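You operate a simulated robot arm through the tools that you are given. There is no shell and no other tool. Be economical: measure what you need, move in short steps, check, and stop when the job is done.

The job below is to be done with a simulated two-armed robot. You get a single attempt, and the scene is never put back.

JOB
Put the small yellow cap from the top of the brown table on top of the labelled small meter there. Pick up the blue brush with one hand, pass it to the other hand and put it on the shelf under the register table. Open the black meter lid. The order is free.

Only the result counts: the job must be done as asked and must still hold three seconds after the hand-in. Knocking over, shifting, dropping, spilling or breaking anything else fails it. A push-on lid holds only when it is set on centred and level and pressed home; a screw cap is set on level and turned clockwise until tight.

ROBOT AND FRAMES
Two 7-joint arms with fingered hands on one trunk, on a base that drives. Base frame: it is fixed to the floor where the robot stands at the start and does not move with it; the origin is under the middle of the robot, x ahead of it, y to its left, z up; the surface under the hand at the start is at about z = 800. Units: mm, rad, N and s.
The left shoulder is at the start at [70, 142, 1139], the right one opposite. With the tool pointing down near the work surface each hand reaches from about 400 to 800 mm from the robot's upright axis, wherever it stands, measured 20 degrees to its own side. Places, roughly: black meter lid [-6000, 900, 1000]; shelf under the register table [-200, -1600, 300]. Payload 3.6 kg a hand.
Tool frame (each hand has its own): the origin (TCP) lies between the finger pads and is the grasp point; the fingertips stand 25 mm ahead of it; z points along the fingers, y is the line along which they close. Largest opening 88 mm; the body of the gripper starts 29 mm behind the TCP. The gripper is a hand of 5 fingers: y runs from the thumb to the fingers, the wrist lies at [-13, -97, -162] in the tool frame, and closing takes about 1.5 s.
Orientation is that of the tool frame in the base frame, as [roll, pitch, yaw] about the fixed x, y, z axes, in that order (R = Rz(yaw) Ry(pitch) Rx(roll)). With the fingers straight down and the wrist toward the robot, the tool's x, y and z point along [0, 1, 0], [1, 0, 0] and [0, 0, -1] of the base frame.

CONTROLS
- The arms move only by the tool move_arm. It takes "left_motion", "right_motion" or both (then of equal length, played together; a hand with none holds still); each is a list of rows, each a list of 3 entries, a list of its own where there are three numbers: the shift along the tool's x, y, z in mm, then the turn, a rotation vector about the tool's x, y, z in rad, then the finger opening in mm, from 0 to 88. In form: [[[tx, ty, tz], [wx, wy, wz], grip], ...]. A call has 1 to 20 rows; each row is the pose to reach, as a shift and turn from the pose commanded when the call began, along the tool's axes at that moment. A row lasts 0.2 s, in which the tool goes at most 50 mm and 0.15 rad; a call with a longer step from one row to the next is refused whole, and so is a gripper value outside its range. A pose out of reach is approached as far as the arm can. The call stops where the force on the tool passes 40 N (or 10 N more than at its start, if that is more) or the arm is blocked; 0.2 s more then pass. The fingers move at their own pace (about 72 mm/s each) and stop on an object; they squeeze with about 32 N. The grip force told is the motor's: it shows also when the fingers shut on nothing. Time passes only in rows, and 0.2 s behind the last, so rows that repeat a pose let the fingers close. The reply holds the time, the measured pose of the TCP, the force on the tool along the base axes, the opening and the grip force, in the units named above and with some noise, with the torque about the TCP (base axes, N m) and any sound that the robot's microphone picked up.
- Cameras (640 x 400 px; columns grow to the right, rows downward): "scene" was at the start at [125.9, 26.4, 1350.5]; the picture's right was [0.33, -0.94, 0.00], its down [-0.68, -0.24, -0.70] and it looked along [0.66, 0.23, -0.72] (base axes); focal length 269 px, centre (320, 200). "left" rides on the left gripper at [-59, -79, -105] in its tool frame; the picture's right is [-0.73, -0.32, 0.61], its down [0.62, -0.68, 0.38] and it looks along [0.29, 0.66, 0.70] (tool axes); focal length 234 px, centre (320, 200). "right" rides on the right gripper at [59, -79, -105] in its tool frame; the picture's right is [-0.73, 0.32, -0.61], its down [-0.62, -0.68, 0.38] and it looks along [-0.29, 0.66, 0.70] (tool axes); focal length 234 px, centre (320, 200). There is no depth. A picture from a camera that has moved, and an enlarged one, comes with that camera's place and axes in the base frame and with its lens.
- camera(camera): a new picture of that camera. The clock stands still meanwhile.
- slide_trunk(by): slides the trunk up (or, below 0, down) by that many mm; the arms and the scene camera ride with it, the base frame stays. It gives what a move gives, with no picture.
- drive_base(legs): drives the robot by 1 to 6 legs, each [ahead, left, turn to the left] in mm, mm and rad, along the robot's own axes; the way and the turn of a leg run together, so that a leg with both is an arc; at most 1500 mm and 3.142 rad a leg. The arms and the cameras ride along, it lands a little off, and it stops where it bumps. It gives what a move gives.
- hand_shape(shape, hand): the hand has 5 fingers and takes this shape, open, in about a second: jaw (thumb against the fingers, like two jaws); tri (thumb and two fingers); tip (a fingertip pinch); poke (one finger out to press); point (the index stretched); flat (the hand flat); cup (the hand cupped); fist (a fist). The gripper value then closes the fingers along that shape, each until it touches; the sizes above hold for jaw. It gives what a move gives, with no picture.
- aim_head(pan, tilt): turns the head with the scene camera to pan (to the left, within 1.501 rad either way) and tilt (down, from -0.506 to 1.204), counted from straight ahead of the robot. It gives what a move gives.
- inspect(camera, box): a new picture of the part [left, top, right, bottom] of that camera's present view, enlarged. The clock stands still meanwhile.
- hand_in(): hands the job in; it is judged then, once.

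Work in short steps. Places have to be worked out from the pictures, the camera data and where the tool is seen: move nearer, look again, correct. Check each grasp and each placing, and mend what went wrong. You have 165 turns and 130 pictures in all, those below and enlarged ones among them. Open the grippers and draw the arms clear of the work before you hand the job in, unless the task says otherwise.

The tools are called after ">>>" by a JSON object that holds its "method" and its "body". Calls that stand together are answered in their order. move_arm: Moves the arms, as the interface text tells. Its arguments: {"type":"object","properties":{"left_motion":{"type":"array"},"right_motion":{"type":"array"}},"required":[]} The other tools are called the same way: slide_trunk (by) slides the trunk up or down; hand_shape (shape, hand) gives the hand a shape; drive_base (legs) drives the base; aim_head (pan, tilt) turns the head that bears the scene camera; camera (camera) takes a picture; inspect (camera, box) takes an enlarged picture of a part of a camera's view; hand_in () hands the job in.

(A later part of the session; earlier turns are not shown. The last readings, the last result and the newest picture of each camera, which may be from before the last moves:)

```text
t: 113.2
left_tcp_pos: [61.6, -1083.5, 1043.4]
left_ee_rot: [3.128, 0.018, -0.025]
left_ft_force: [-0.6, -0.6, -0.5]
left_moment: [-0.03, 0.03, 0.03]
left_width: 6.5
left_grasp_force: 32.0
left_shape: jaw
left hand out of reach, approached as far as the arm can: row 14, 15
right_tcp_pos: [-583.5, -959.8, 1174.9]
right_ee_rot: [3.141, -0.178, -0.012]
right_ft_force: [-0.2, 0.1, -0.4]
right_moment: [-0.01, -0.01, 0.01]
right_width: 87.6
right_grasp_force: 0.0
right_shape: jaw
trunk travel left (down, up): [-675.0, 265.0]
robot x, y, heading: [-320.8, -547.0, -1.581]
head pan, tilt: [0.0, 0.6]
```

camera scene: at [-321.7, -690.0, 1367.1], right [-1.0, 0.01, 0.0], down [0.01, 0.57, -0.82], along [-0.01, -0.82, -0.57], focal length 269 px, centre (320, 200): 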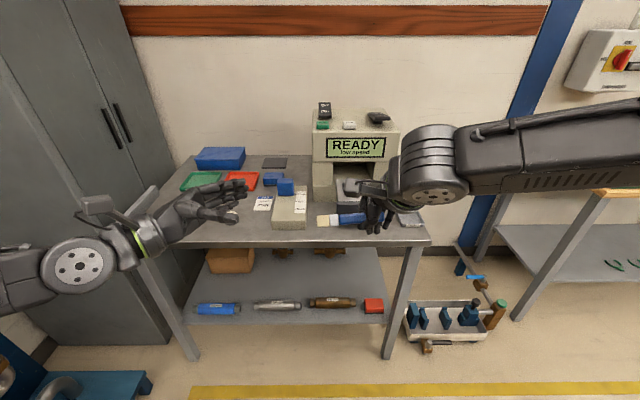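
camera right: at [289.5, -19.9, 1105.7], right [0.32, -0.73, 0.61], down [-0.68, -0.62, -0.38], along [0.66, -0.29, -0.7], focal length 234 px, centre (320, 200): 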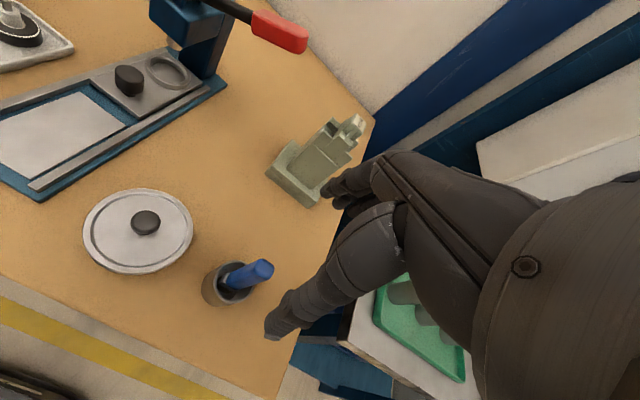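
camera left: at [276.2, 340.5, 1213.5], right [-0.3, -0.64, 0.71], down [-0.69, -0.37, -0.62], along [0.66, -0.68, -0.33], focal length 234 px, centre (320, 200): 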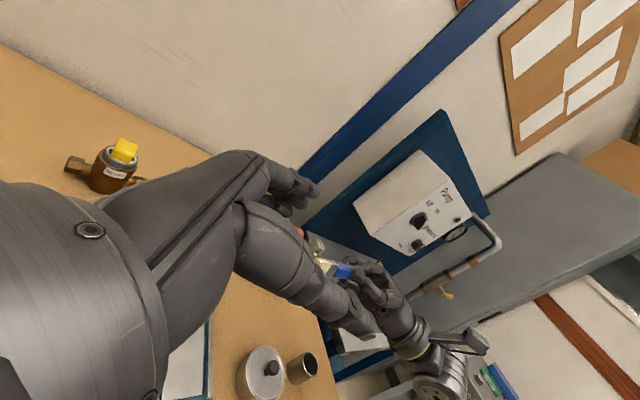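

Now pitch it up to point forward.

>>> {"method": "move_arm", "body": {"left_motion": [[[-2, 0, -6], [-0.145, 0, 0], 0], [[-4, 0, -12], [-0.29, 0, 0], 0], [[-6, 0, -18], [-0.435, 0, 0], 0], [[-8, 0, -24], [-0.58, 0, 0], 0], [[-10, 0, -30], [-0.725, 0, 0], 0], [[-12, 0, -40], [-0.87, 0, 0], 0], [[-14, 0, -50], [-1.015, 0, 0], 0], [[-16, 0, -60], [-1.16, 0, 0], 0], [[-18, 0, -70], [-1.305, 0, 0], 0], [[-20, 0, -80], [-1.45, 0, 0], 0], [[-20, 0, -90], [-1.57, 0, 0], 0]]}}

>>> {"method": "move_arm", "body": {"left_motion": [[[0, -2, 0], [0, 0, 0.145], 0], [[-5, -4, 0], [0, 0, 0.29], 0], [[-10, -6, 0], [0, 0, 0.435], 0], [[-15, -8, 0], [0, 0, 0.58], 0], [[-20, -10, 0], [0, 0, 0.725], 0], [[-25, -12, 0], [0, 0, 0.87], 0], [[-30, -14, 0], [0, 0, 1.015], 0], [[-35, -16, 0], [0, 0, 1.16], 0], [[-40, -18, 0], [0, 0, 1.305], 0], [[-45, -20, 0], [0, 0, 1.45], 0], [[-50, -20, 0], [0, 0, 1.57], 0]]}}

>>> {"method": "aim_head", "body": {"pan": 0.25, "tilt": 0.6}}

>>> {"method": "camera", "body": {"camera": "scene"}}

```text
t: 115.6
left_tcp_pos: [42.1, -1082.8, 1133.7]
left_ee_rot: [1.559, 0.0, -0.007]
left_ft_force: [0.4, -0.9, -0.5]
left_moment: [0.05, 0.0, -0.02]
left_width: 6.6
left_grasp_force: 31.8
left_shape: jaw
left hand out of reach, approached as far as the arm can: row 1
right_tcp_pos: [-584.0, -959.4, 1175.2]
right_ee_rot: [3.14, -0.18, -0.009]
right_ft_force: [-0.1, 0.2, -1.0]
right_moment: [0.01, 0.01, -0.01]
right_width: 87.7
right_grasp_force: 0.1
right_shape: jaw
trunk travel left (down, up): [-675.0, 265.0]
robot x, y, heading: [-321.8, -550.8, -1.583]
head pan, tilt: [0.0, 0.6]
```

```text
t: 118.0
left_tcp_pos: [-9.6, -1081.9, 1113.8]
left_ee_rot: [-0.143, -1.559, 1.709]
left_ft_force: [0.6, 0.4, 0.3]
left_moment: [0.02, -0.02, -0.03]
left_width: 6.7
left_grasp_force: 32.0
left_shape: jaw
right_tcp_pos: [-585.1, -959.3, 1176.1]
right_ee_rot: [-3.141, -0.181, -0.011]
right_ft_force: [-0.8, 0.0, 0.3]
right_moment: [-0.03, 0.05, 0.02]
right_width: 87.9
right_grasp_force: 0.1
right_shape: jaw
trunk travel left (down, up): [-675.0, 265.0]
robot x, y, heading: [-318.5, -545.4, -1.581]
head pan, tilt: [0.0, 0.6]
```

```text
t: 118.8
left_tcp_pos: [-9.0, -1080.8, 1112.1]
left_ee_rot: [0.123, -1.561, 1.443]
left_ft_force: [0.1, 0.3, -0.1]
left_moment: [-0.03, 0.03, 0.01]
left_width: 6.9
left_grasp_force: 32.5
left_shape: jaw
right_tcp_pos: [-584.1, -959.9, 1176.0]
right_ee_rot: [-3.142, -0.18, -0.012]
right_ft_force: [-0.2, -0.1, -0.2]
right_moment: [0.0, 0.01, -0.04]
right_width: 87.5
right_grasp_force: 0.0
right_shape: jaw
trunk travel left (down, up): [-675.0, 265.0]
robot x, y, heading: [-321.3, -544.5, -1.576]
head pan, tilt: [0.25, 0.6]
```

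```text
43 pictures are left
camera scene: at [-298.7, -684.9, 1367.4], right [-0.97, -0.24, 0.0], down [-0.13, 0.55, -0.82], along [0.19, -0.8, -0.57], focal length 269 px, centre (320, 200)
```

scene: 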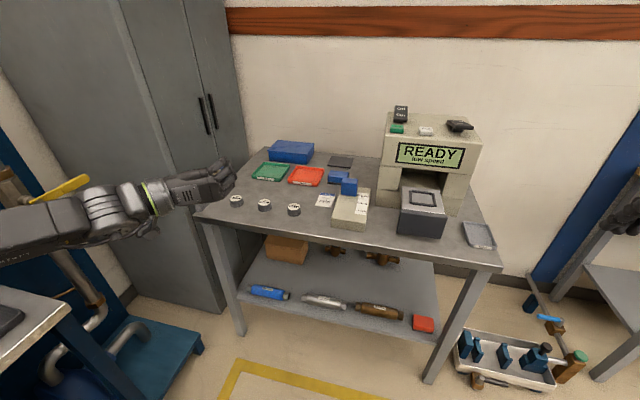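

I need to confirm the brush is still there.

>>> {"method": "inspect", "body": {"camera": "left", "box": [160, 100, 480, 400]}}

```text
1.33 times, centred on (320, 250) of left
camera zoom: at [70.0, -978.3, 1052.6], right [0.32, -0.62, -0.72], down [0.68, -0.38, 0.63], along [-0.66, -0.69, 0.3], focal length 312 px, centre (320, 133)
```

zoom: 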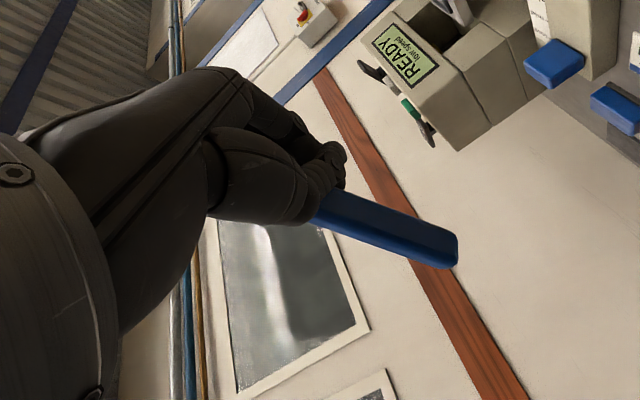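

The brush is firmly held, drooping slightly. I shift the robot right 150 mm (clear of the pump bench) and lower the trunk.

>>> {"method": "drive_base", "body": {"legs": [[0, -150, 0]]}}

>>> {"method": "slide_trunk", "body": {"by": -620}}

>>> {"method": "camera", "body": {"camera": "scene"}}

```text
t: 120.1
left_tcp_pos: [-158.4, -1080.2, 1113.0]
left_ee_rot: [0.236, -1.562, 1.327]
left_ft_force: [-0.5, 0.6, -0.7]
left_moment: [0.03, -0.04, 0.02]
left_width: 6.8
left_grasp_force: 31.9
left_shape: jaw
right_tcp_pos: [-732.6, -956.9, 1176.4]
right_ee_rot: [-3.141, -0.176, -0.011]
right_ft_force: [0.3, -0.2, 0.3]
right_moment: [-0.04, -0.03, -0.03]
right_width: 87.8
right_grasp_force: 0.1
right_shape: jaw
trunk travel left (down, up): [-675.0, 265.0]
robot x, y, heading: [-467.8, -549.6, -1.586]
head pan, tilt: [0.25, 0.6]
```

```text
refused: -620 is not a number from -400 to 400
```

```text
41 pictures are left
camera scene: at [-447.0, -683.3, 1367.4], right [-0.97, -0.24, 0.0], down [-0.13, 0.55, -0.82], along [0.19, -0.8, -0.57], focal length 269 px, centre (320, 200)
```

scene: 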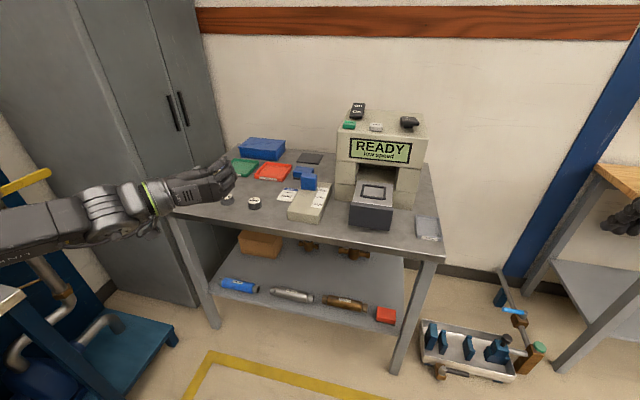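

The trunk moves at most 400 mm per call; I lower it in two steps.

>>> {"method": "slide_trunk", "body": {"by": -330}}

>>> {"method": "slide_trunk", "body": {"by": -310}}

>>> {"method": "camera", "body": {"camera": "scene"}}

```text
t: 123.4
left_tcp_pos: [-160.5, -1078.9, 782.4]
left_ee_rot: [-0.165, -1.56, 1.728]
left_ft_force: [0.2, -0.3, -0.4]
left_moment: [0.04, 0.0, -0.02]
left_width: 6.8
left_grasp_force: 31.9
left_shape: jaw
right_tcp_pos: [-734.4, -957.8, 845.5]
right_ee_rot: [3.141, -0.179, -0.013]
right_ft_force: [-0.2, 0.2, 0.0]
right_moment: [0.0, -0.01, -0.02]
right_width: 87.8
right_grasp_force: 0.0
right_shape: jaw
trunk travel left (down, up): [-345.0, 595.0]
robot x, y, heading: [-470.3, -546.1, -1.584]
head pan, tilt: [0.25, 0.6]
```

```text
t: 126.5
left_tcp_pos: [-160.3, -1081.1, 472.8]
left_ee_rot: [0.061, -1.561, 1.502]
left_ft_force: [-0.1, -0.6, 0.2]
left_moment: [0.03, 0.01, 0.02]
left_width: 6.6
left_grasp_force: 32.3
left_shape: jaw
right_tcp_pos: [-734.5, -956.4, 536.3]
right_ee_rot: [-3.141, -0.18, -0.012]
right_ft_force: [0.0, 0.3, 0.6]
right_moment: [-0.03, -0.02, -0.01]
right_width: 87.6
right_grasp_force: 0.1
right_shape: jaw
trunk travel left (down, up): [-35.0, 905.0]
robot x, y, heading: [-467.5, -546.0, -1.583]
head pan, tilt: [0.25, 0.6]
```

```text
40 pictures are left
camera scene: at [-448.6, -683.1, 727.5], right [-0.97, -0.24, 0.0], down [-0.13, 0.55, -0.82], along [0.19, -0.8, -0.57], focal length 269 px, centre (320, 200)
```

scene: 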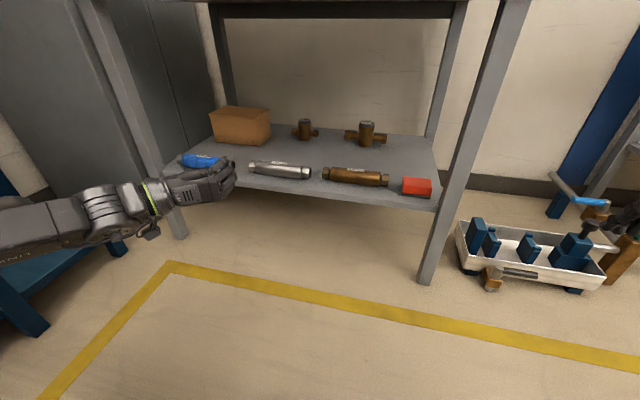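

The shelf is clear behind the tool row; between the blue and silver tools there's a gap for the hand. I pitch the left hand down ~25° and tuck the right hand outward, then drive in at z≈470.

>>> {"method": "move_arm", "body": {"left_motion": [[[0, 0, 0], [0, -0.11, 0], 0], [[0, 0, 0], [0, -0.22, 0], 0], [[0, 0, 0], [0, -0.33, 0], 0], [[0, 0, 0], [0, -0.44, 0], 0]], "right_motion": [[[-15, -10, 0], [0, 0, 0], 88], [[-30, -20, 0], [0, 0, 0], 88], [[-45, -30, 0], [0, 0, 0], 88], [[-60, -40, 0], [0, 0, 0], 88]]}}

>>> {"method": "drive_base", "body": {"legs": [[0, 82, 0], [250, 0, 0]]}}

>>> {"method": "camera", "body": {"camera": "scene"}}

```text
t: 127.5
left_tcp_pos: [-159.0, -1079.3, 473.2]
left_ee_rot: [-3.141, -1.141, -1.579]
left_ft_force: [-0.4, -0.1, -0.9]
left_moment: [-0.01, -0.01, 0.03]
left_width: 7.0
left_grasp_force: 32.4
left_shape: jaw
right_tcp_pos: [-793.9, -917.5, 524.6]
right_ee_rot: [-3.14, -0.181, -0.013]
right_ft_force: [0.5, -0.1, -1.3]
right_moment: [0.02, 0.0, 0.0]
right_width: 87.6
right_grasp_force: 0.1
right_shape: jaw
trunk travel left (down, up): [-35.0, 905.0]
robot x, y, heading: [-473.0, -544.8, -1.582]
head pan, tilt: [0.25, 0.6]
```

```text
t: 129.9
left_tcp_pos: [-80.3, -1329.1, 473.1]
left_ee_rot: [-3.141, -1.139, -1.575]
left_ft_force: [0.5, -0.9, 0.4]
left_moment: [0.02, 0.03, 0.01]
left_width: 6.6
left_grasp_force: 32.0
left_shape: jaw
right_tcp_pos: [-713.6, -1167.1, 525.2]
right_ee_rot: [-3.141, -0.18, -0.013]
right_ft_force: [-0.3, 0.3, 0.3]
right_moment: [-0.01, 0.03, -0.05]
right_width: 87.5
right_grasp_force: 0.1
right_shape: jaw
trunk travel left (down, up): [-35.0, 905.0]
robot x, y, heading: [-391.1, -796.3, -1.573]
head pan, tilt: [0.25, 0.6]
```

```text
39 pictures are left
camera scene: at [-369.6, -932.6, 727.4], right [-0.97, -0.24, 0.0], down [-0.13, 0.55, -0.83], along [0.19, -0.8, -0.56], focal length 269 px, centre (320, 200)
```

scene: 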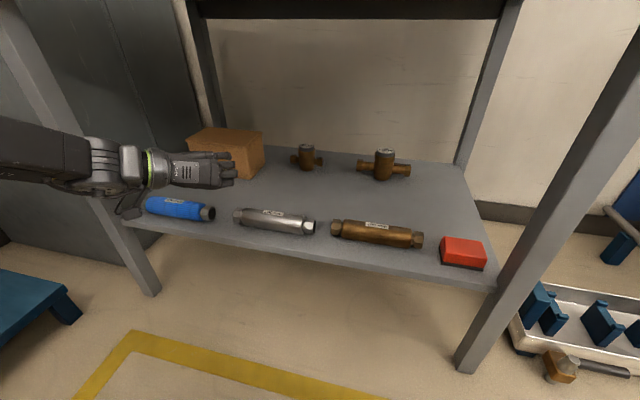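

The hand is in front of the shelf. Tool gap is around x≈-41…14; I extend the left arm in to about (-85, -1475, 410).

>>> {"method": "move_arm", "body": {"left_motion": [[[1, 1, 32], [0, 0, 0], 0], [[2, 2, 64], [0, 0, 0], 0], [[3, 3, 96], [0, 0, 0], 0], [[4, 5, 128], [0, 0, 0], 0], [[5, 5, 159], [0, 0, 0], 0], [[5, 5, 159], [0, 0, 0], 0]]}}

>>> {"method": "camera", "body": {"camera": "scene"}}

```text
t: 131.3
left_tcp_pos: [-85.2, -1476.9, 411.2]
left_ee_rot: [-3.139, -1.142, -1.578]
left_ft_force: [0.9, -0.2, -1.5]
left_moment: [0.0, 0.01, 0.0]
left_width: 6.7
left_grasp_force: 32.1
left_shape: jaw
right_tcp_pos: [-713.8, -1166.5, 526.9]
right_ee_rot: [-3.14, -0.18, -0.013]
right_ft_force: [0.4, -0.5, -0.7]
right_moment: [0.0, 0.02, 0.0]
right_width: 87.6
right_grasp_force: 0.1
right_shape: jaw
trunk travel left (down, up): [-35.0, 905.0]
robot x, y, heading: [-390.5, -796.9, -1.584]
head pan, tilt: [0.25, 0.6]
```

```text
38 pictures are left
camera scene: at [-369.6, -932.7, 727.4], right [-0.97, -0.24, 0.0], down [-0.13, 0.55, -0.82], along [0.19, -0.8, -0.57], focal length 269 px, centre (320, 200)
```

scene: 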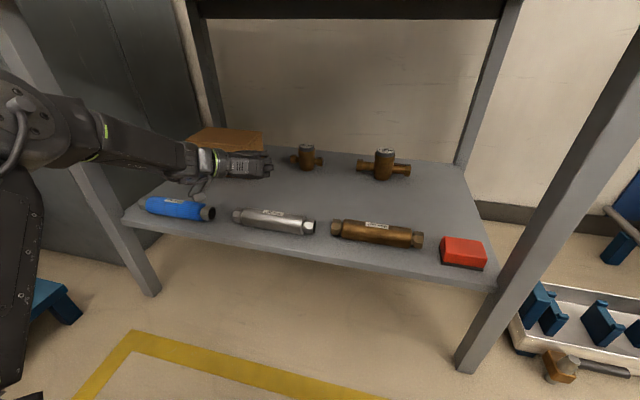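

I check the brush from the left camera.

>>> {"method": "camera", "body": {"camera": "left"}}

>>> {"method": "inspect", "body": {"camera": "scene", "box": [140, 110, 340, 240]}}

```text
37 pictures are left
camera left: at [-6.3, -1358.3, 400.9], right [0.32, -0.25, -0.91], down [0.68, -0.61, 0.41], along [-0.66, -0.75, -0.03], focal length 234 px, centre (320, 200)
```

left: 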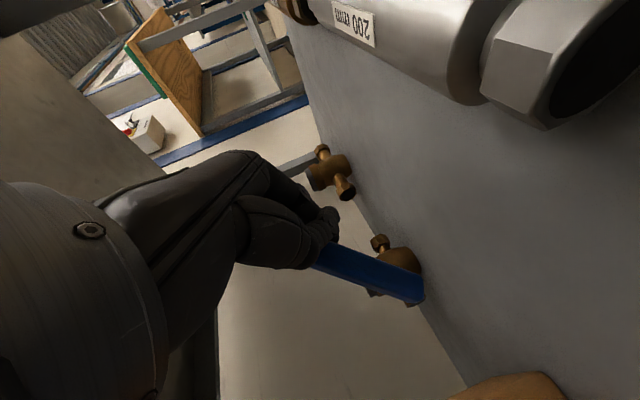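

```text
3.08 times, centred on (240, 175) of scene
camera zoom: at [-369.6, -932.7, 727.4], right [-0.97, -0.24, 0.0], down [-0.13, 0.55, -0.82], along [0.19, -0.8, -0.57], focal length 827 px, centre (566, 277)
```

zoom: 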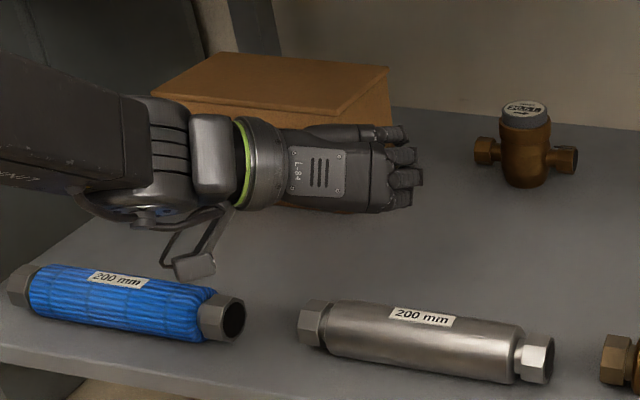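

The brush tip is at about (-50, -1566, 355). I lower straight down in steps toward contact.

>>> {"method": "move_arm", "body": {"left_motion": [[[-9, 0, 4.3], [0, 0, 0], 0], [[-18, 0, 8.5], [0, 0, 0], 0], [[-27, 0, 12.8], [0, 0, 0], 0], [[-36, 0, 17], [0, 0, 0], 0], [[-41, 0, 19.2], [0, 0, 0], 0], [[-45, 0, 21.3], [0, 0, 0], 0]]}}

>>> {"method": "inspect", "body": {"camera": "scene", "box": [140, 110, 340, 240]}}

>>> {"method": "inspect", "body": {"camera": "left", "box": [220, 150, 520, 350]}}

```text
t: 132.7
left_tcp_pos: [-86.3, -1476.2, 361.8]
left_ee_rot: [-3.139, -1.141, -1.577]
left_ft_force: [0.2, 0.6, -0.1]
left_moment: [0.0, 0.01, -0.01]
left_width: 6.8
left_grasp_force: 31.9
left_shape: jaw
right_tcp_pos: [-713.8, -1167.0, 525.5]
right_ee_rot: [-3.14, -0.179, -0.013]
right_ft_force: [0.8, -0.3, -0.5]
right_moment: [0.0, 0.02, 0.01]
right_width: 87.6
right_grasp_force: 0.0
right_shape: jaw
trunk travel left (down, up): [-35.0, 905.0]
robot x, y, heading: [-393.0, -794.0, -1.577]
head pan, tilt: [0.25, 0.6]
```

```text
3.08 times, centred on (240, 175) of scene
camera zoom: at [-369.6, -932.7, 727.4], right [-0.97, -0.24, 0.0], down [-0.13, 0.55, -0.82], along [0.19, -0.8, -0.57], focal length 827 px, centre (566, 277)
```

zoom: 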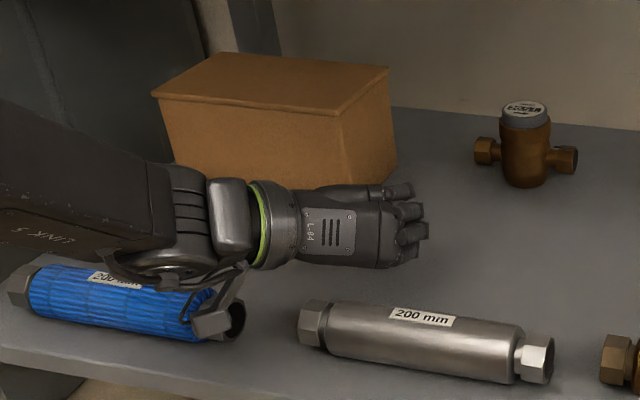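

```text
2.00 times, centred on (370, 250) of left
camera zoom: at [-6.5, -1358.0, 351.6], right [0.32, -0.25, -0.91], down [0.68, -0.61, 0.41], along [-0.66, -0.75, -0.03], focal length 468 px, centre (220, 100)
```

zoom: 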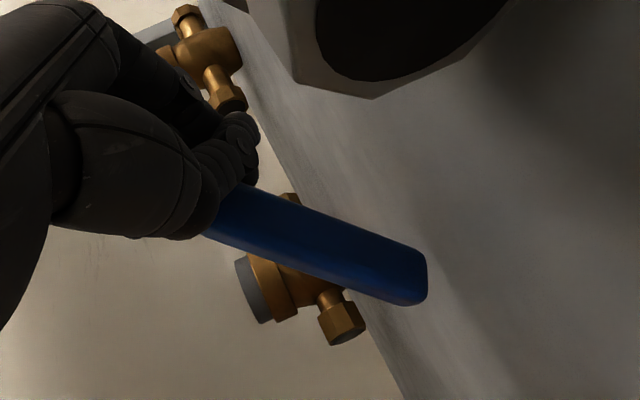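

Almost touching. The wrist camera comes close to the tool ends, so I shift back 12 mm and right 10 mm, then lower a further 14 mm.

>>> {"method": "move_arm", "body": {"left_motion": [[[-5, 10, -11], [0, 0, 0], 0], [[-9, 10, -9], [0, 0, 0], 0], [[-13, 10, -7], [0, 0, 0], 0], [[-18, 10, -5], [0, 0, 0], 0], [[-18, 10, -5], [0, 0, 0], 0]]}}

>>> {"method": "inspect", "body": {"camera": "scene", "box": [140, 110, 340, 240]}}

>>> {"method": "inspect", "body": {"camera": "left", "box": [220, 150, 520, 350]}}

```text
t: 133.9
left_tcp_pos: [-95.8, -1465.2, 346.6]
left_ee_rot: [-3.141, -1.141, -1.576]
left_ft_force: [-0.8, 0.4, -0.2]
left_moment: [-0.01, 0.01, -0.02]
left_width: 6.4
left_grasp_force: 31.9
left_shape: jaw
right_tcp_pos: [-714.3, -1167.0, 525.4]
right_ee_rot: [3.141, -0.18, -0.011]
right_ft_force: [-0.1, -0.3, 0.7]
right_moment: [0.03, 0.01, 0.02]
right_width: 87.8
right_grasp_force: 0.0
right_shape: jaw
trunk travel left (down, up): [-35.0, 905.0]
robot x, y, heading: [-390.1, -797.3, -1.579]
head pan, tilt: [0.25, 0.6]
```

```text
3.08 times, centred on (240, 175) of scene
camera zoom: at [-369.6, -932.7, 727.4], right [-0.97, -0.24, 0.0], down [-0.13, 0.55, -0.82], along [0.19, -0.8, -0.57], focal length 827 px, centre (566, 277)
```

zoom: 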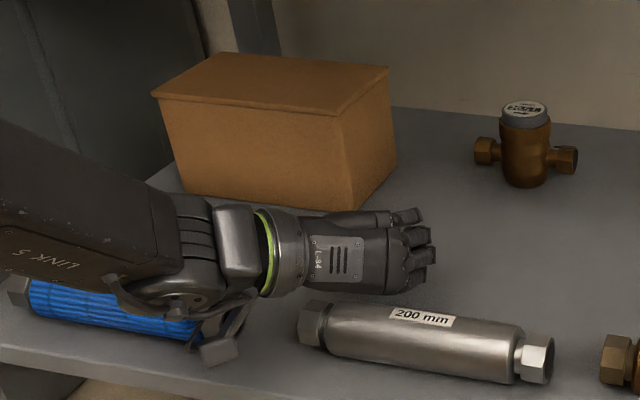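

```text
2.00 times, centred on (370, 250) of left
camera zoom: at [-16.4, -1345.6, 336.6], right [0.32, -0.25, -0.91], down [0.68, -0.61, 0.41], along [-0.66, -0.75, -0.03], focal length 468 px, centre (220, 100)
```

zoom: 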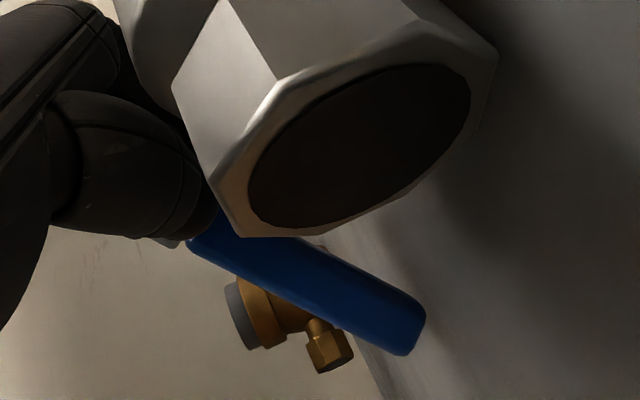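

No contact force yet; the tip is just above the shelf. Rather than lowering the palm near the silver tool, I pitch the hand a bit more to touch the tip down.

>>> {"method": "move_arm", "body": {"left_motion": [[[0, 0, 0], [0, -0.04, 0], 0], [[0, 0, 0], [0, -0.08, 0], 0], [[0, 0, 0], [0, -0.12, 0], 0], [[0, 0, 0], [0, -0.12, 0], 0]]}}

```text
t: 134.9
left_tcp_pos: [-95.3, -1463.9, 347.4]
left_ee_rot: [3.141, -1.021, -1.575]
left_ft_force: [-0.2, 0.2, -0.1]
left_moment: [0.01, 0.02, -0.06]
left_width: 6.7
left_grasp_force: 31.9
left_shape: jaw
right_tcp_pos: [-713.6, -1167.3, 525.2]
right_ee_rot: [3.141, -0.181, -0.013]
right_ft_force: [0.4, -0.3, 0.8]
right_moment: [-0.04, 0.03, -0.02]
right_width: 87.8
right_grasp_force: 0.2
right_shape: jaw
trunk travel left (down, up): [-35.0, 905.0]
robot x, y, heading: [-387.6, -796.3, -1.584]
head pan, tilt: [0.25, 0.6]
```

Still free. Now lower straight down up to 12 mm, watching force.

>>> {"method": "move_arm", "body": {"left_motion": [[[-3.4, 0, 2.1], [0, 0, 0], 0], [[-6.8, 0, 4.2], [0, 0, 0], 0], [[-10, 0, 6.4], [0, 0, 0], 0], [[-10, 0, 6.4], [0, 0, 0], 0]]}}

>>> {"method": "inspect", "body": {"camera": "left", "box": [220, 150, 520, 350]}}

```text
t: 135.9
left_tcp_pos: [-95.8, -1463.2, 334.2]
left_ee_rot: [3.141, -1.02, -1.575]
left_ft_force: [0.3, 0.1, -1.2]
left_moment: [0.0, 0.03, -0.01]
left_width: 6.9
left_grasp_force: 31.6
left_shape: jaw
right_tcp_pos: [-713.1, -1165.8, 524.5]
right_ee_rot: [3.141, -0.18, -0.013]
right_ft_force: [-0.5, 0.4, 0.0]
right_moment: [0.0, 0.0, 0.0]
right_width: 87.6
right_grasp_force: 0.1
right_shape: jaw
trunk travel left (down, up): [-35.0, 905.0]
robot x, y, heading: [-390.0, -795.6, -1.585]
head pan, tilt: [0.25, 0.6]
```

```text
2.00 times, centred on (370, 250) of left
camera zoom: at [-16.5, -1345.6, 339.2], right [0.32, -0.14, -0.94], down [0.68, -0.66, 0.33], along [-0.66, -0.74, -0.12], focal length 468 px, centre (220, 100)
```

zoom: 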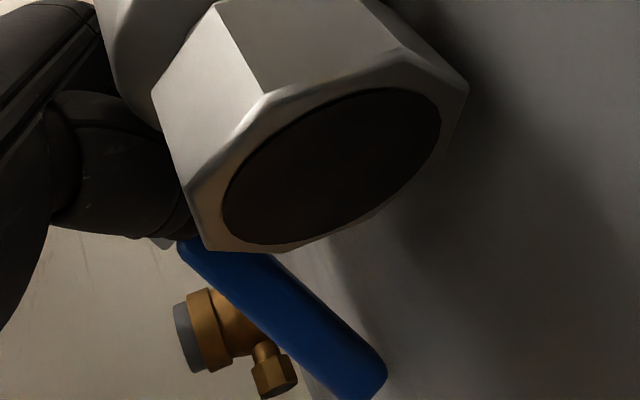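

The tip touched and the brush is pivoting in the grip (now ~22° inclined), with almost no force. I open the fingers moderately to lay it down.

>>> {"method": "move_arm", "body": {"left_motion": [[[0, 0, 0], [0, 0, 0], 12], [[0, 0, 0], [0, 0, 0], 18], [[0, 0, 0], [0, 0, 0], 24], [[0, 0, 0], [0, 0, 0], 32], [[0, 0, 0], [0, 0, 0], 40], [[0, 0, 0], [0, 0, 0], 46], [[0, 0, 0], [0, 0, 0], 46]]}}

>>> {"method": "inspect", "body": {"camera": "left", "box": [220, 150, 520, 350]}}

>>> {"method": "inspect", "body": {"camera": "scene", "box": [140, 110, 340, 240]}}

```text
t: 137.5
left_tcp_pos: [-95.0, -1463.7, 336.1]
left_ee_rot: [3.141, -1.02, -1.576]
left_ft_force: [-0.6, 0.3, 0.9]
left_moment: [0.0, 0.01, 0.01]
left_width: 45.7
left_grasp_force: 0.0
left_shape: jaw
right_tcp_pos: [-714.6, -1166.7, 525.0]
right_ee_rot: [3.142, -0.179, -0.011]
right_ft_force: [0.1, -0.3, -0.3]
right_moment: [-0.02, -0.03, -0.04]
right_width: 87.8
right_grasp_force: 0.2
right_shape: jaw
trunk travel left (down, up): [-35.0, 905.0]
robot x, y, heading: [-389.9, -796.4, -1.578]
head pan, tilt: [0.25, 0.6]
```

```text
2.00 times, centred on (370, 250) of left
camera zoom: at [-16.5, -1345.6, 339.3], right [0.32, -0.14, -0.94], down [0.68, -0.66, 0.33], along [-0.66, -0.74, -0.12], focal length 468 px, centre (220, 100)
```

zoom: 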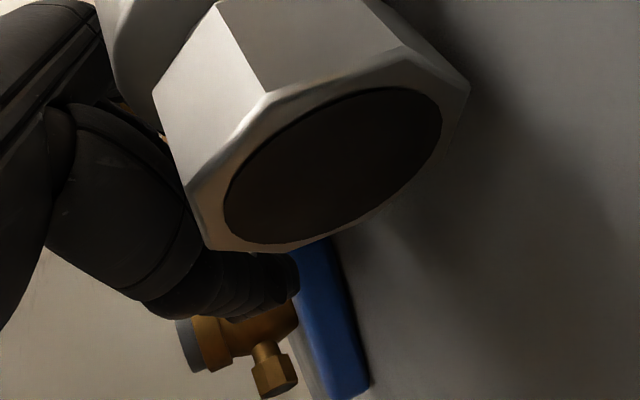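

```text
3.08 times, centred on (240, 175) of scene
camera zoom: at [-369.6, -932.7, 727.4], right [-0.97, -0.24, 0.0], down [-0.13, 0.55, -0.82], along [0.19, -0.8, -0.57], focal length 827 px, centre (566, 277)
```

zoom: 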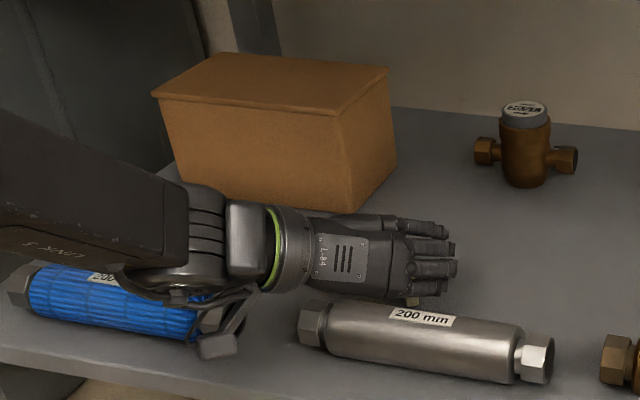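

The brush lies flat on the shelf. I lift the hand straight up, then withdraw out from under the table.

>>> {"method": "move_arm", "body": {"left_motion": [[[17, 0, -11], [0, 0, 0], 60], [[42, 0, -26], [0, 0, 0], 60], [[68, 0, -42], [0, 0, 0], 60], [[68, 0, -42], [0, 0, 0], 60], [[52, 0, -67], [0, 0, 0], 60], [[31, 0, -101], [0, 0, 0], 60], [[10, 0, -135], [0, 0, 0], 60]]}}

>>> {"method": "drive_base", "body": {"legs": [[-250, 0, 0]]}}

>>> {"method": "camera", "body": {"camera": "scene"}}

```text
t: 139.1
left_tcp_pos: [-94.7, -1354.8, 414.8]
left_ee_rot: [3.14, -1.019, -1.573]
left_ft_force: [0.1, -0.6, -0.5]
left_moment: [0.01, -0.01, 0.01]
left_width: 59.6
left_grasp_force: 0.0
left_shape: jaw
left hand out of reach, approached as far as the arm can: row 3, 4
right_tcp_pos: [-713.8, -1165.6, 524.5]
right_ee_rot: [3.141, -0.181, -0.011]
right_ft_force: [0.1, -0.6, 0.7]
right_moment: [-0.03, -0.05, 0.01]
right_width: 87.9
right_grasp_force: 0.0
right_shape: jaw
trunk travel left (down, up): [-35.0, 905.0]
robot x, y, heading: [-386.1, -794.9, -1.583]
head pan, tilt: [0.25, 0.6]
```

```text
t: 140.9
left_tcp_pos: [-91.6, -1107.1, 414.1]
left_ee_rot: [-3.14, -1.022, -1.579]
left_ft_force: [0.3, -0.2, 1.0]
left_moment: [-0.02, 0.02, -0.01]
left_width: 59.4
left_grasp_force: 0.0
left_shape: jaw
right_tcp_pos: [-712.0, -916.5, 524.1]
right_ee_rot: [3.141, -0.181, -0.011]
right_ft_force: [0.0, 0.5, 0.3]
right_moment: [0.0, -0.01, 0.03]
right_width: 87.5
right_grasp_force: 0.0
right_shape: jaw
trunk travel left (down, up): [-35.0, 905.0]
robot x, y, heading: [-382.1, -547.3, -1.585]
head pan, tilt: [0.25, 0.6]
```

```text
28 pictures are left
camera scene: at [-366.9, -683.4, 727.4], right [-0.97, -0.24, 0.0], down [-0.13, 0.55, -0.82], along [0.19, -0.8, -0.57], focal length 269 px, centre (320, 200)
```

scene: 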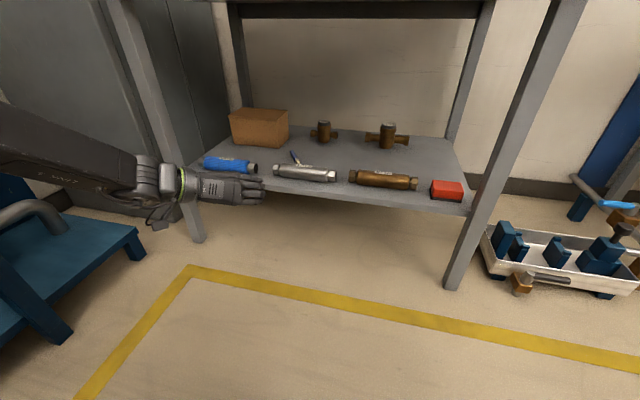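

Out of the shelf. I zoom to verify the brush's rest.

>>> {"method": "inspect", "body": {"camera": "scene", "box": [250, 120, 350, 200]}}

>>> {"method": "slide_trunk", "body": {"by": 340}}

>>> {"method": "slide_trunk", "body": {"by": 300}}

```text
5.00 times, centred on (300, 160) of scene
camera zoom: at [-366.9, -683.4, 727.4], right [-0.97, -0.24, 0.0], down [-0.13, 0.55, -0.82], along [0.19, -0.8, -0.57], focal length 1343 px, centre (420, 400)
```

zoom: 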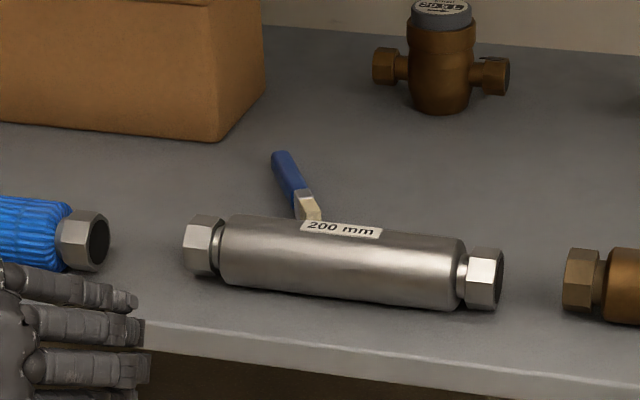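

```text
t: 144.3
left_tcp_pos: [-93.1, -1106.1, 754.3]
left_ee_rot: [-3.14, -1.021, -1.579]
left_ft_force: [-0.4, -0.1, -0.7]
left_moment: [0.01, -0.03, -0.01]
left_width: 59.6
left_grasp_force: 0.1
left_shape: jaw
right_tcp_pos: [-710.9, -917.8, 864.7]
right_ee_rot: [-3.141, -0.181, -0.012]
right_ft_force: [-1.1, -0.4, 0.6]
right_moment: [0.05, 0.05, 0.02]
right_width: 88.0
right_grasp_force: 0.1
right_shape: jaw
trunk travel left (down, up): [-375.0, 565.0]
robot x, y, heading: [-388.2, -549.7, -1.583]
head pan, tilt: [0.25, 0.6]
```

```text
t: 147.3
left_tcp_pos: [-90.9, -1106.7, 1054.8]
left_ee_rot: [-3.138, -1.021, -1.58]
left_ft_force: [0.4, 0.6, 0.0]
left_moment: [0.01, 0.04, 0.01]
left_width: 59.8
left_grasp_force: 0.1
left_shape: jaw
right_tcp_pos: [-710.3, -916.6, 1165.3]
right_ee_rot: [3.142, -0.18, -0.012]
right_ft_force: [0.4, 0.0, 0.5]
right_moment: [-0.04, -0.03, 0.0]
right_width: 87.7
right_grasp_force: 0.0
right_shape: jaw
trunk travel left (down, up): [-675.0, 265.0]
robot x, y, heading: [-388.9, -548.0, -1.583]
head pan, tilt: [0.25, 0.6]
```

The brush rests on the shelf. Next, restore the left hand to pointing down, and turn to face -x (toward the lid).

>>> {"method": "move_arm", "body": {"left_motion": [[[0, 0, -3], [0, 0, -0.145], 88], [[0, -5, -6], [0, 0, -0.29], 88], [[0, -10, -9], [0, 0, -0.435], 88], [[0, -15, -12], [0, 0, -0.58], 88], [[0, -20, -15], [0, 0, -0.725], 88], [[0, -25, -18], [0, 0, -0.87], 88], [[0, -30, -21], [0, 0, -1.015], 88], [[0, -35, -24], [0, 0, -1.16], 88], [[0, -40, -27], [0, 0, -1.305], 88], [[0, -45, -30], [0, 0, -1.45], 88], [[0, -50, -30], [0, 0, -1.57], 88]]}}

>>> {"method": "move_arm", "body": {"left_motion": [[[5, 0, 0], [0.145, 0, 0], 88], [[10, 0, 0], [0.29, 0, 0], 88], [[15, 0, 0], [0.435, 0, 0], 88], [[20, 0, 0], [0.58, 0, 0], 88], [[25, 0, 0], [0.725, 0, 0], 88], [[30, 0, 0], [0.87, 0, 0], 88], [[30, 0, 0], [1.01, 0, 0], 88]]}}

>>> {"method": "drive_base", "body": {"legs": [[0, 0, -1.56]]}}

>>> {"method": "aim_head", "body": {"pan": 0.0, "tilt": 0.35}}

>>> {"method": "camera", "body": {"camera": "scene"}}

```text
t: 149.7
left_tcp_pos: [-41.9, -1083.2, 1070.3]
left_ee_rot: [2.121, 0.001, -0.006]
left_ft_force: [-0.3, 0.0, 0.7]
left_moment: [-0.02, 0.01, -0.01]
left_width: 87.6
left_grasp_force: 0.1
left_shape: jaw
right_tcp_pos: [-710.7, -917.5, 1166.0]
right_ee_rot: [3.141, -0.179, -0.011]
right_ft_force: [-0.1, -0.8, 0.1]
right_moment: [0.01, 0.01, -0.02]
right_width: 87.9
right_grasp_force: 0.1
right_shape: jaw
trunk travel left (down, up): [-675.0, 265.0]
robot x, y, heading: [-383.7, -545.9, -1.581]
head pan, tilt: [0.25, 0.6]
```

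```text
t: 151.3
left_tcp_pos: [-12.4, -1081.6, 1070.8]
left_ee_rot: [3.135, -0.002, -0.006]
left_ft_force: [0.4, 0.4, -1.1]
left_moment: [-0.01, 0.0, -0.01]
left_width: 88.1
left_grasp_force: 0.0
left_shape: jaw
right_tcp_pos: [-711.7, -917.7, 1165.7]
right_ee_rot: [-3.14, -0.18, -0.014]
right_ft_force: [0.0, 0.2, 0.0]
right_moment: [0.01, 0.0, -0.03]
right_width: 87.7
right_grasp_force: 0.1
right_shape: jaw
trunk travel left (down, up): [-675.0, 265.0]
robot x, y, heading: [-385.8, -545.4, -1.583]
head pan, tilt: [0.25, 0.6]
```

```text
t: 155.5
left_tcp_pos: [-916.7, -928.4, 1070.1]
left_ee_rot: [3.131, -0.001, -1.566]
left_ft_force: [-0.6, -0.7, -0.1]
left_moment: [-0.02, 0.0, 0.0]
left_width: 87.8
left_grasp_force: 0.0
left_shape: jaw
right_tcp_pos: [-761.9, -226.6, 1165.6]
right_ee_rot: [-3.141, -0.179, -1.57]
right_ft_force: [-0.2, -0.2, 0.6]
right_moment: [0.04, 0.04, -0.01]
right_width: 88.0
right_grasp_force: 0.1
right_shape: jaw
trunk travel left (down, up): [-675.0, 265.0]
robot x, y, heading: [-386.6, -546.3, 3.14]
head pan, tilt: [0.25, 0.6]
```

```text
t: 156.2
left_tcp_pos: [-917.7, -928.2, 1069.7]
left_ee_rot: [3.131, 0.001, -1.565]
left_ft_force: [0.0, 0.5, -0.3]
left_moment: [0.0, 0.0, -0.02]
left_width: 87.9
left_grasp_force: 0.0
left_shape: jaw
right_tcp_pos: [-759.2, -226.6, 1165.0]
right_ee_rot: [3.141, -0.181, -1.57]
right_ft_force: [-0.3, 0.0, -0.4]
right_moment: [-0.01, 0.03, 0.0]
right_width: 87.6
right_grasp_force: 0.1
right_shape: jaw
trunk travel left (down, up): [-675.0, 265.0]
robot x, y, heading: [-386.7, -546.3, 3.142]
head pan, tilt: [0.0, 0.351]
```

```text
26 pictures are left
camera scene: at [-530.3, -547.4, 1390.1], right [0.0, 1.0, 0.0], down [0.34, 0.0, -0.94], along [-0.94, 0.0, -0.34], focal length 269 px, centre (320, 200)
```

scene: 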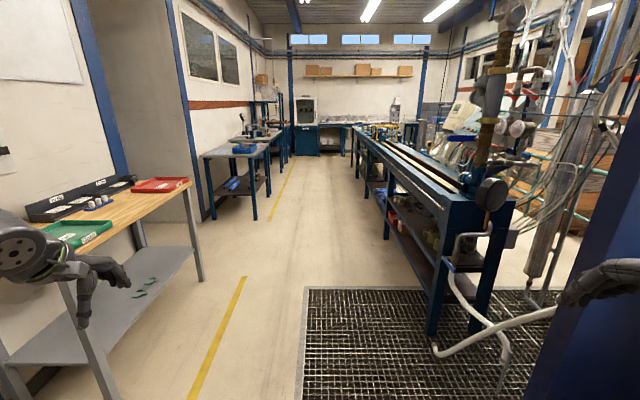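

A clear corridor runs ahead; grating and bench on the right, tables on the left (y≲-1350). I tuck the left hand in, strafe left to y≈-900, and drive 3 m along.

>>> {"method": "move_arm", "body": {"left_motion": [[[-40, -20, 0], [0, 0, 0], 60], [[-80, -40, 0], [0, 0, 0], 60], [[-120, -60, 0], [0, 0, 0], 60], [[-150, -80, 0], [0, 0, 0], 60]], "right_motion": [[[20, 0, 10], [0, -0.09, 0], 60], [[40, 0, 20], [0, -0.18, 0], 60], [[60, 0, 30], [0, -0.18, 0], 60], [[80, 0, 40], [0, -0.18, 0], 60]]}}

>>> {"method": "drive_base", "body": {"legs": [[0, 330, 0], [1500, 0, 0], [1500, 0, 0]]}}

>>> {"method": "camera", "body": {"camera": "scene"}}

```text
t: 157.2
left_tcp_pos: [-838.6, -778.1, 1068.7]
left_ee_rot: [3.131, 0.0, -1.565]
left_ft_force: [0.5, -0.3, -0.2]
left_moment: [-0.02, 0.03, 0.0]
left_width: 60.4
left_grasp_force: 0.1
left_shape: jaw
right_tcp_pos: [-760.6, -313.9, 1139.6]
right_ee_rot: [3.141, 0.001, -1.57]
right_ft_force: [-0.5, -0.5, 1.2]
right_moment: [0.03, 0.01, 0.01]
right_width: 60.4
right_grasp_force: 0.0
right_shape: jaw
trunk travel left (down, up): [-675.0, 265.0]
robot x, y, heading: [-390.2, -544.9, 3.139]
head pan, tilt: [0.0, 0.351]
```

```text
t: 173.5
left_tcp_pos: [-3838.1, -1141.0, 1069.7]
left_ee_rot: [3.132, 0.0, -1.548]
left_ft_force: [0.4, -0.2, 0.1]
left_moment: [-0.01, -0.02, -0.03]
left_width: 60.3
left_grasp_force: 0.0
left_shape: jaw
right_tcp_pos: [-3768.3, -675.2, 1139.9]
right_ee_rot: [3.14, 0.0, -1.552]
right_ft_force: [0.2, -0.3, 0.1]
right_moment: [0.0, 0.02, -0.02]
right_width: 60.3
right_grasp_force: 0.0
right_shape: jaw
trunk travel left (down, up): [-675.0, 265.0]
robot x, y, heading: [-3390.6, -900.1, -3.125]
head pan, tilt: [0.0, 0.351]
```

```text
25 pictures are left
camera scene: at [-3533.6, -905.4, 1390.2], right [-0.02, 1.0, 0.0], down [0.34, 0.01, -0.94], along [-0.94, -0.02, -0.34], focal length 269 px, centre (320, 200)
```

scene: 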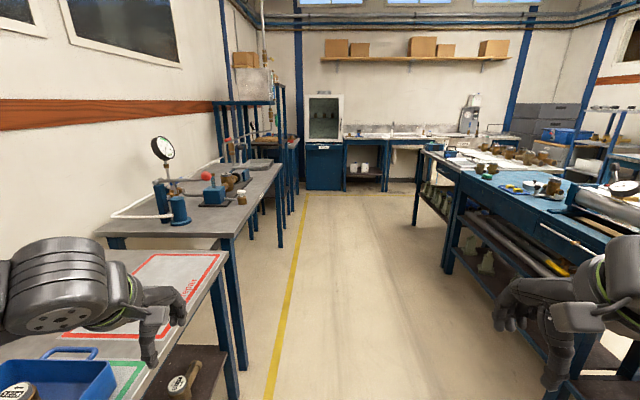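

The lid should appear near pixel (526,150). I zoom there.

>>> {"method": "inspect", "body": {"camera": "scene", "box": [410, 90, 640, 230]}}

```text
2.78 times, centred on (525, 160) of scene
camera zoom: at [-3533.6, -905.4, 1390.2], right [-0.02, 1.0, 0.0], down [0.34, 0.01, -0.94], along [-0.94, -0.02, -0.34], focal length 748 px, centre (-250, 311)
```

zoom: 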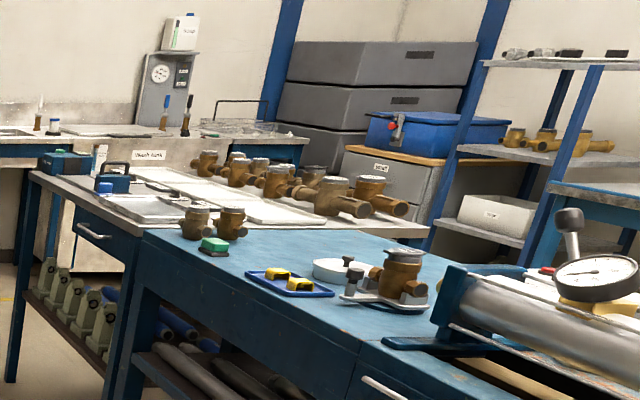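

The meters group is on a grey table at around (-5900, 850). I drive closer along the corridor and look to the right.

>>> {"method": "drive_base", "body": {"legs": [[1500, 0, -0.016], [1000, 0, 0]]}}

>>> {"method": "aim_head", "body": {"pan": -1.3, "tilt": 0.35}}

>>> {"method": "camera", "body": {"camera": "scene"}}

```text
t: 185.7
left_tcp_pos: [-6339.9, -1178.9, 1069.4]
left_ee_rot: [3.131, -0.001, -1.552]
left_ft_force: [0.9, 0.3, 0.0]
left_moment: [0.0, -0.03, -0.01]
left_width: 60.1
left_grasp_force: 0.1
left_shape: jaw
right_tcp_pos: [-6268.6, -712.7, 1140.1]
right_ee_rot: [-3.14, 0.001, -1.559]
right_ft_force: [-0.3, 0.2, -0.1]
right_moment: [-0.03, -0.01, 0.03]
right_width: 60.2
right_grasp_force: 0.1
right_shape: jaw
trunk travel left (down, up): [-675.0, 265.0]
robot x, y, heading: [-5888.8, -939.8, -3.123]
head pan, tilt: [0.0, 0.351]
```

```text
t: 187.2
left_tcp_pos: [-6339.6, -1179.4, 1069.9]
left_ee_rot: [3.129, 0.001, -1.552]
left_ft_force: [-0.4, 0.8, 0.3]
left_moment: [-0.01, 0.04, -0.02]
left_width: 60.0
left_grasp_force: 0.0
left_shape: jaw
right_tcp_pos: [-6267.9, -713.4, 1139.3]
right_ee_rot: [3.141, 0.0, -1.559]
right_ft_force: [-0.5, -0.4, 0.1]
right_moment: [0.0, -0.01, -0.06]
right_width: 60.7
right_grasp_force: 0.0
right_shape: jaw
trunk travel left (down, up): [-675.0, 265.0]
robot x, y, heading: [-5890.8, -942.7, -3.124]
head pan, tilt: [-1.3, 0.351]
```

```text
23 pictures are left
camera scene: at [-5967.7, -853.9, 1390.2], right [0.96, 0.28, 0.0], down [0.1, -0.33, -0.94], along [-0.26, 0.9, -0.34], focal length 269 px, centre (320, 200)
```

scene: 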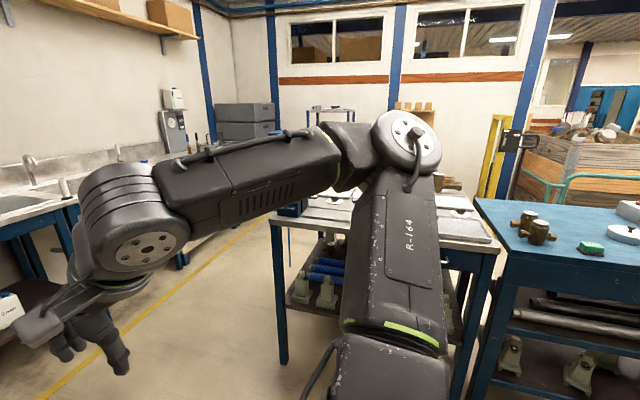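

The grey table is an island with a passage at its far end (x≈-6500 to -7500). I turn to face it and raise the trunk for a better view.

>>> {"method": "drive_base", "body": {"legs": [[0, 0, -1.588]]}}

>>> {"method": "slide_trunk", "body": {"by": 250}}

>>> {"method": "aim_head", "body": {"pan": 0.0, "tilt": 0.3}}

>>> {"method": "inspect", "body": {"camera": "scene", "box": [120, 60, 500, 300]}}

```text
t: 188.8
left_tcp_pos: [-6346.5, -1087.0, 1079.2]
left_ee_rot: [3.12, -0.017, -1.747]
left_ft_force: [-0.2, -0.1, 0.5]
left_moment: [-0.02, 0.02, 0.01]
left_width: 60.3
left_grasp_force: 0.1
left_shape: jaw
right_tcp_pos: [-6182.0, -640.2, 1143.2]
right_ee_rot: [3.125, -0.018, -1.755]
right_ft_force: [-0.2, -0.1, 0.3]
right_moment: [0.0, -0.01, -0.01]
right_width: 60.5
right_grasp_force: 0.0
right_shape: jaw
trunk travel left (down, up): [-675.0, 265.0]
robot x, y, heading: [-5877.3, -954.1, 2.95]
head pan, tilt: [-1.3, 0.351]
stopped in leg 1: the robot was blocked; the commanded pose is now the measured one
```

```text
t: 191.4
left_tcp_pos: [-6379.9, -1049.7, 1319.1]
left_ee_rot: [-3.136, -0.029, -1.778]
left_ft_force: [-0.8, 0.8, 0.9]
left_moment: [-0.01, -0.02, 0.0]
left_width: 59.9
left_grasp_force: 0.1
left_shape: jaw
right_tcp_pos: [-6204.9, -608.0, 1381.7]
right_ee_rot: [-3.133, -0.026, -1.788]
right_ft_force: [0.5, -0.4, -0.5]
right_moment: [-0.04, 0.06, 0.03]
right_width: 60.1
right_grasp_force: 0.1
right_shape: jaw
trunk travel left (down, up): [-925.0, 15.0]
robot x, y, heading: [-5885.3, -952.7, 2.923]
head pan, tilt: [-1.3, 0.351]
```

```text
t: 192.8
left_tcp_pos: [-6377.8, -1047.9, 1320.2]
left_ee_rot: [-3.14, -0.025, -1.784]
left_ft_force: [1.0, 0.2, 0.2]
left_moment: [0.04, -0.03, 0.03]
left_width: 60.0
left_grasp_force: 0.1
left_shape: jaw
right_tcp_pos: [-6200.5, -607.5, 1383.5]
right_ee_rot: [-3.138, -0.025, -1.796]
right_ft_force: [-0.1, 0.7, 0.3]
right_moment: [0.0, 0.01, 0.02]
right_width: 60.2
right_grasp_force: 0.0
right_shape: jaw
trunk travel left (down, up): [-925.0, 15.0]
robot x, y, heading: [-5889.7, -951.3, 2.914]
head pan, tilt: [0.0, 0.3]
```

```text
1.67 times, centred on (310, 180) of scene
camera zoom: at [-6026.8, -881.0, 1643.8], right [0.22, 0.97, -0.03], down [0.29, -0.09, -0.95], along [-0.93, 0.2, -0.3], focal length 448 px, centre (337, 233)
```

zoom: 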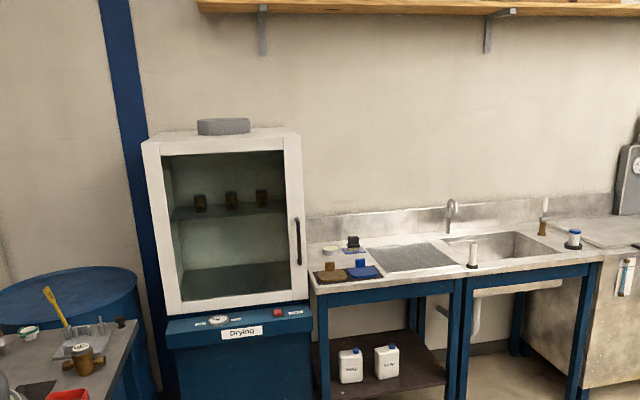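

The turn was blocked (something on the left side), so I move away from the left tables first, strafing right.

>>> {"method": "drive_base", "body": {"legs": [[0, -300, 0]]}}

>>> {"method": "aim_head", "body": {"pan": 1.4, "tilt": 0.6}}

>>> {"method": "camera", "body": {"camera": "scene"}}

```text
t: 194.9
left_tcp_pos: [-6312.3, -800.5, 1316.2]
left_ee_rot: [3.137, 0.001, -1.757]
left_ft_force: [1.0, -1.4, 0.0]
left_moment: [0.02, -0.05, 0.01]
left_width: 60.0
left_grasp_force: 0.2
left_shape: jaw
right_tcp_pos: [-6144.6, -358.3, 1391.0]
right_ee_rot: [3.14, 0.003, -1.768]
right_ft_force: [-0.2, 0.3, 0.4]
right_moment: [0.03, -0.02, 0.0]
right_width: 60.3
right_grasp_force: 0.0
right_shape: jaw
trunk travel left (down, up): [-925.0, 15.0]
robot x, y, heading: [-5828.9, -657.9, 2.944]
head pan, tilt: [0.0, 0.3]
```

```text
t: 196.4
left_tcp_pos: [-6311.1, -796.5, 1315.0]
left_ee_rot: [3.139, -0.002, -1.757]
left_ft_force: [0.3, 0.3, 0.3]
left_moment: [-0.03, -0.01, 0.0]
left_width: 60.1
left_grasp_force: 0.0
left_shape: jaw
right_tcp_pos: [-6145.6, -353.6, 1390.3]
right_ee_rot: [3.141, 0.001, -1.769]
right_ft_force: [0.4, -0.2, 0.6]
right_moment: [-0.03, 0.02, 0.02]
right_width: 60.2
right_grasp_force: 0.1
right_shape: jaw
trunk travel left (down, up): [-925.0, 15.0]
robot x, y, heading: [-5824.4, -656.9, 2.945]
head pan, tilt: [1.4, 0.6]
```

```text
21 pictures are left
camera scene: at [-5905.5, -729.2, 1617.5], right [-0.93, 0.36, 0.0], down [0.2, 0.53, -0.83], along [-0.3, -0.77, -0.56], focal length 269 px, centre (320, 200)
```

scene: 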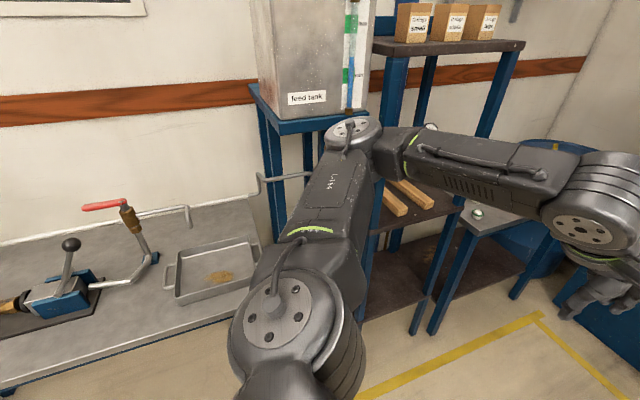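

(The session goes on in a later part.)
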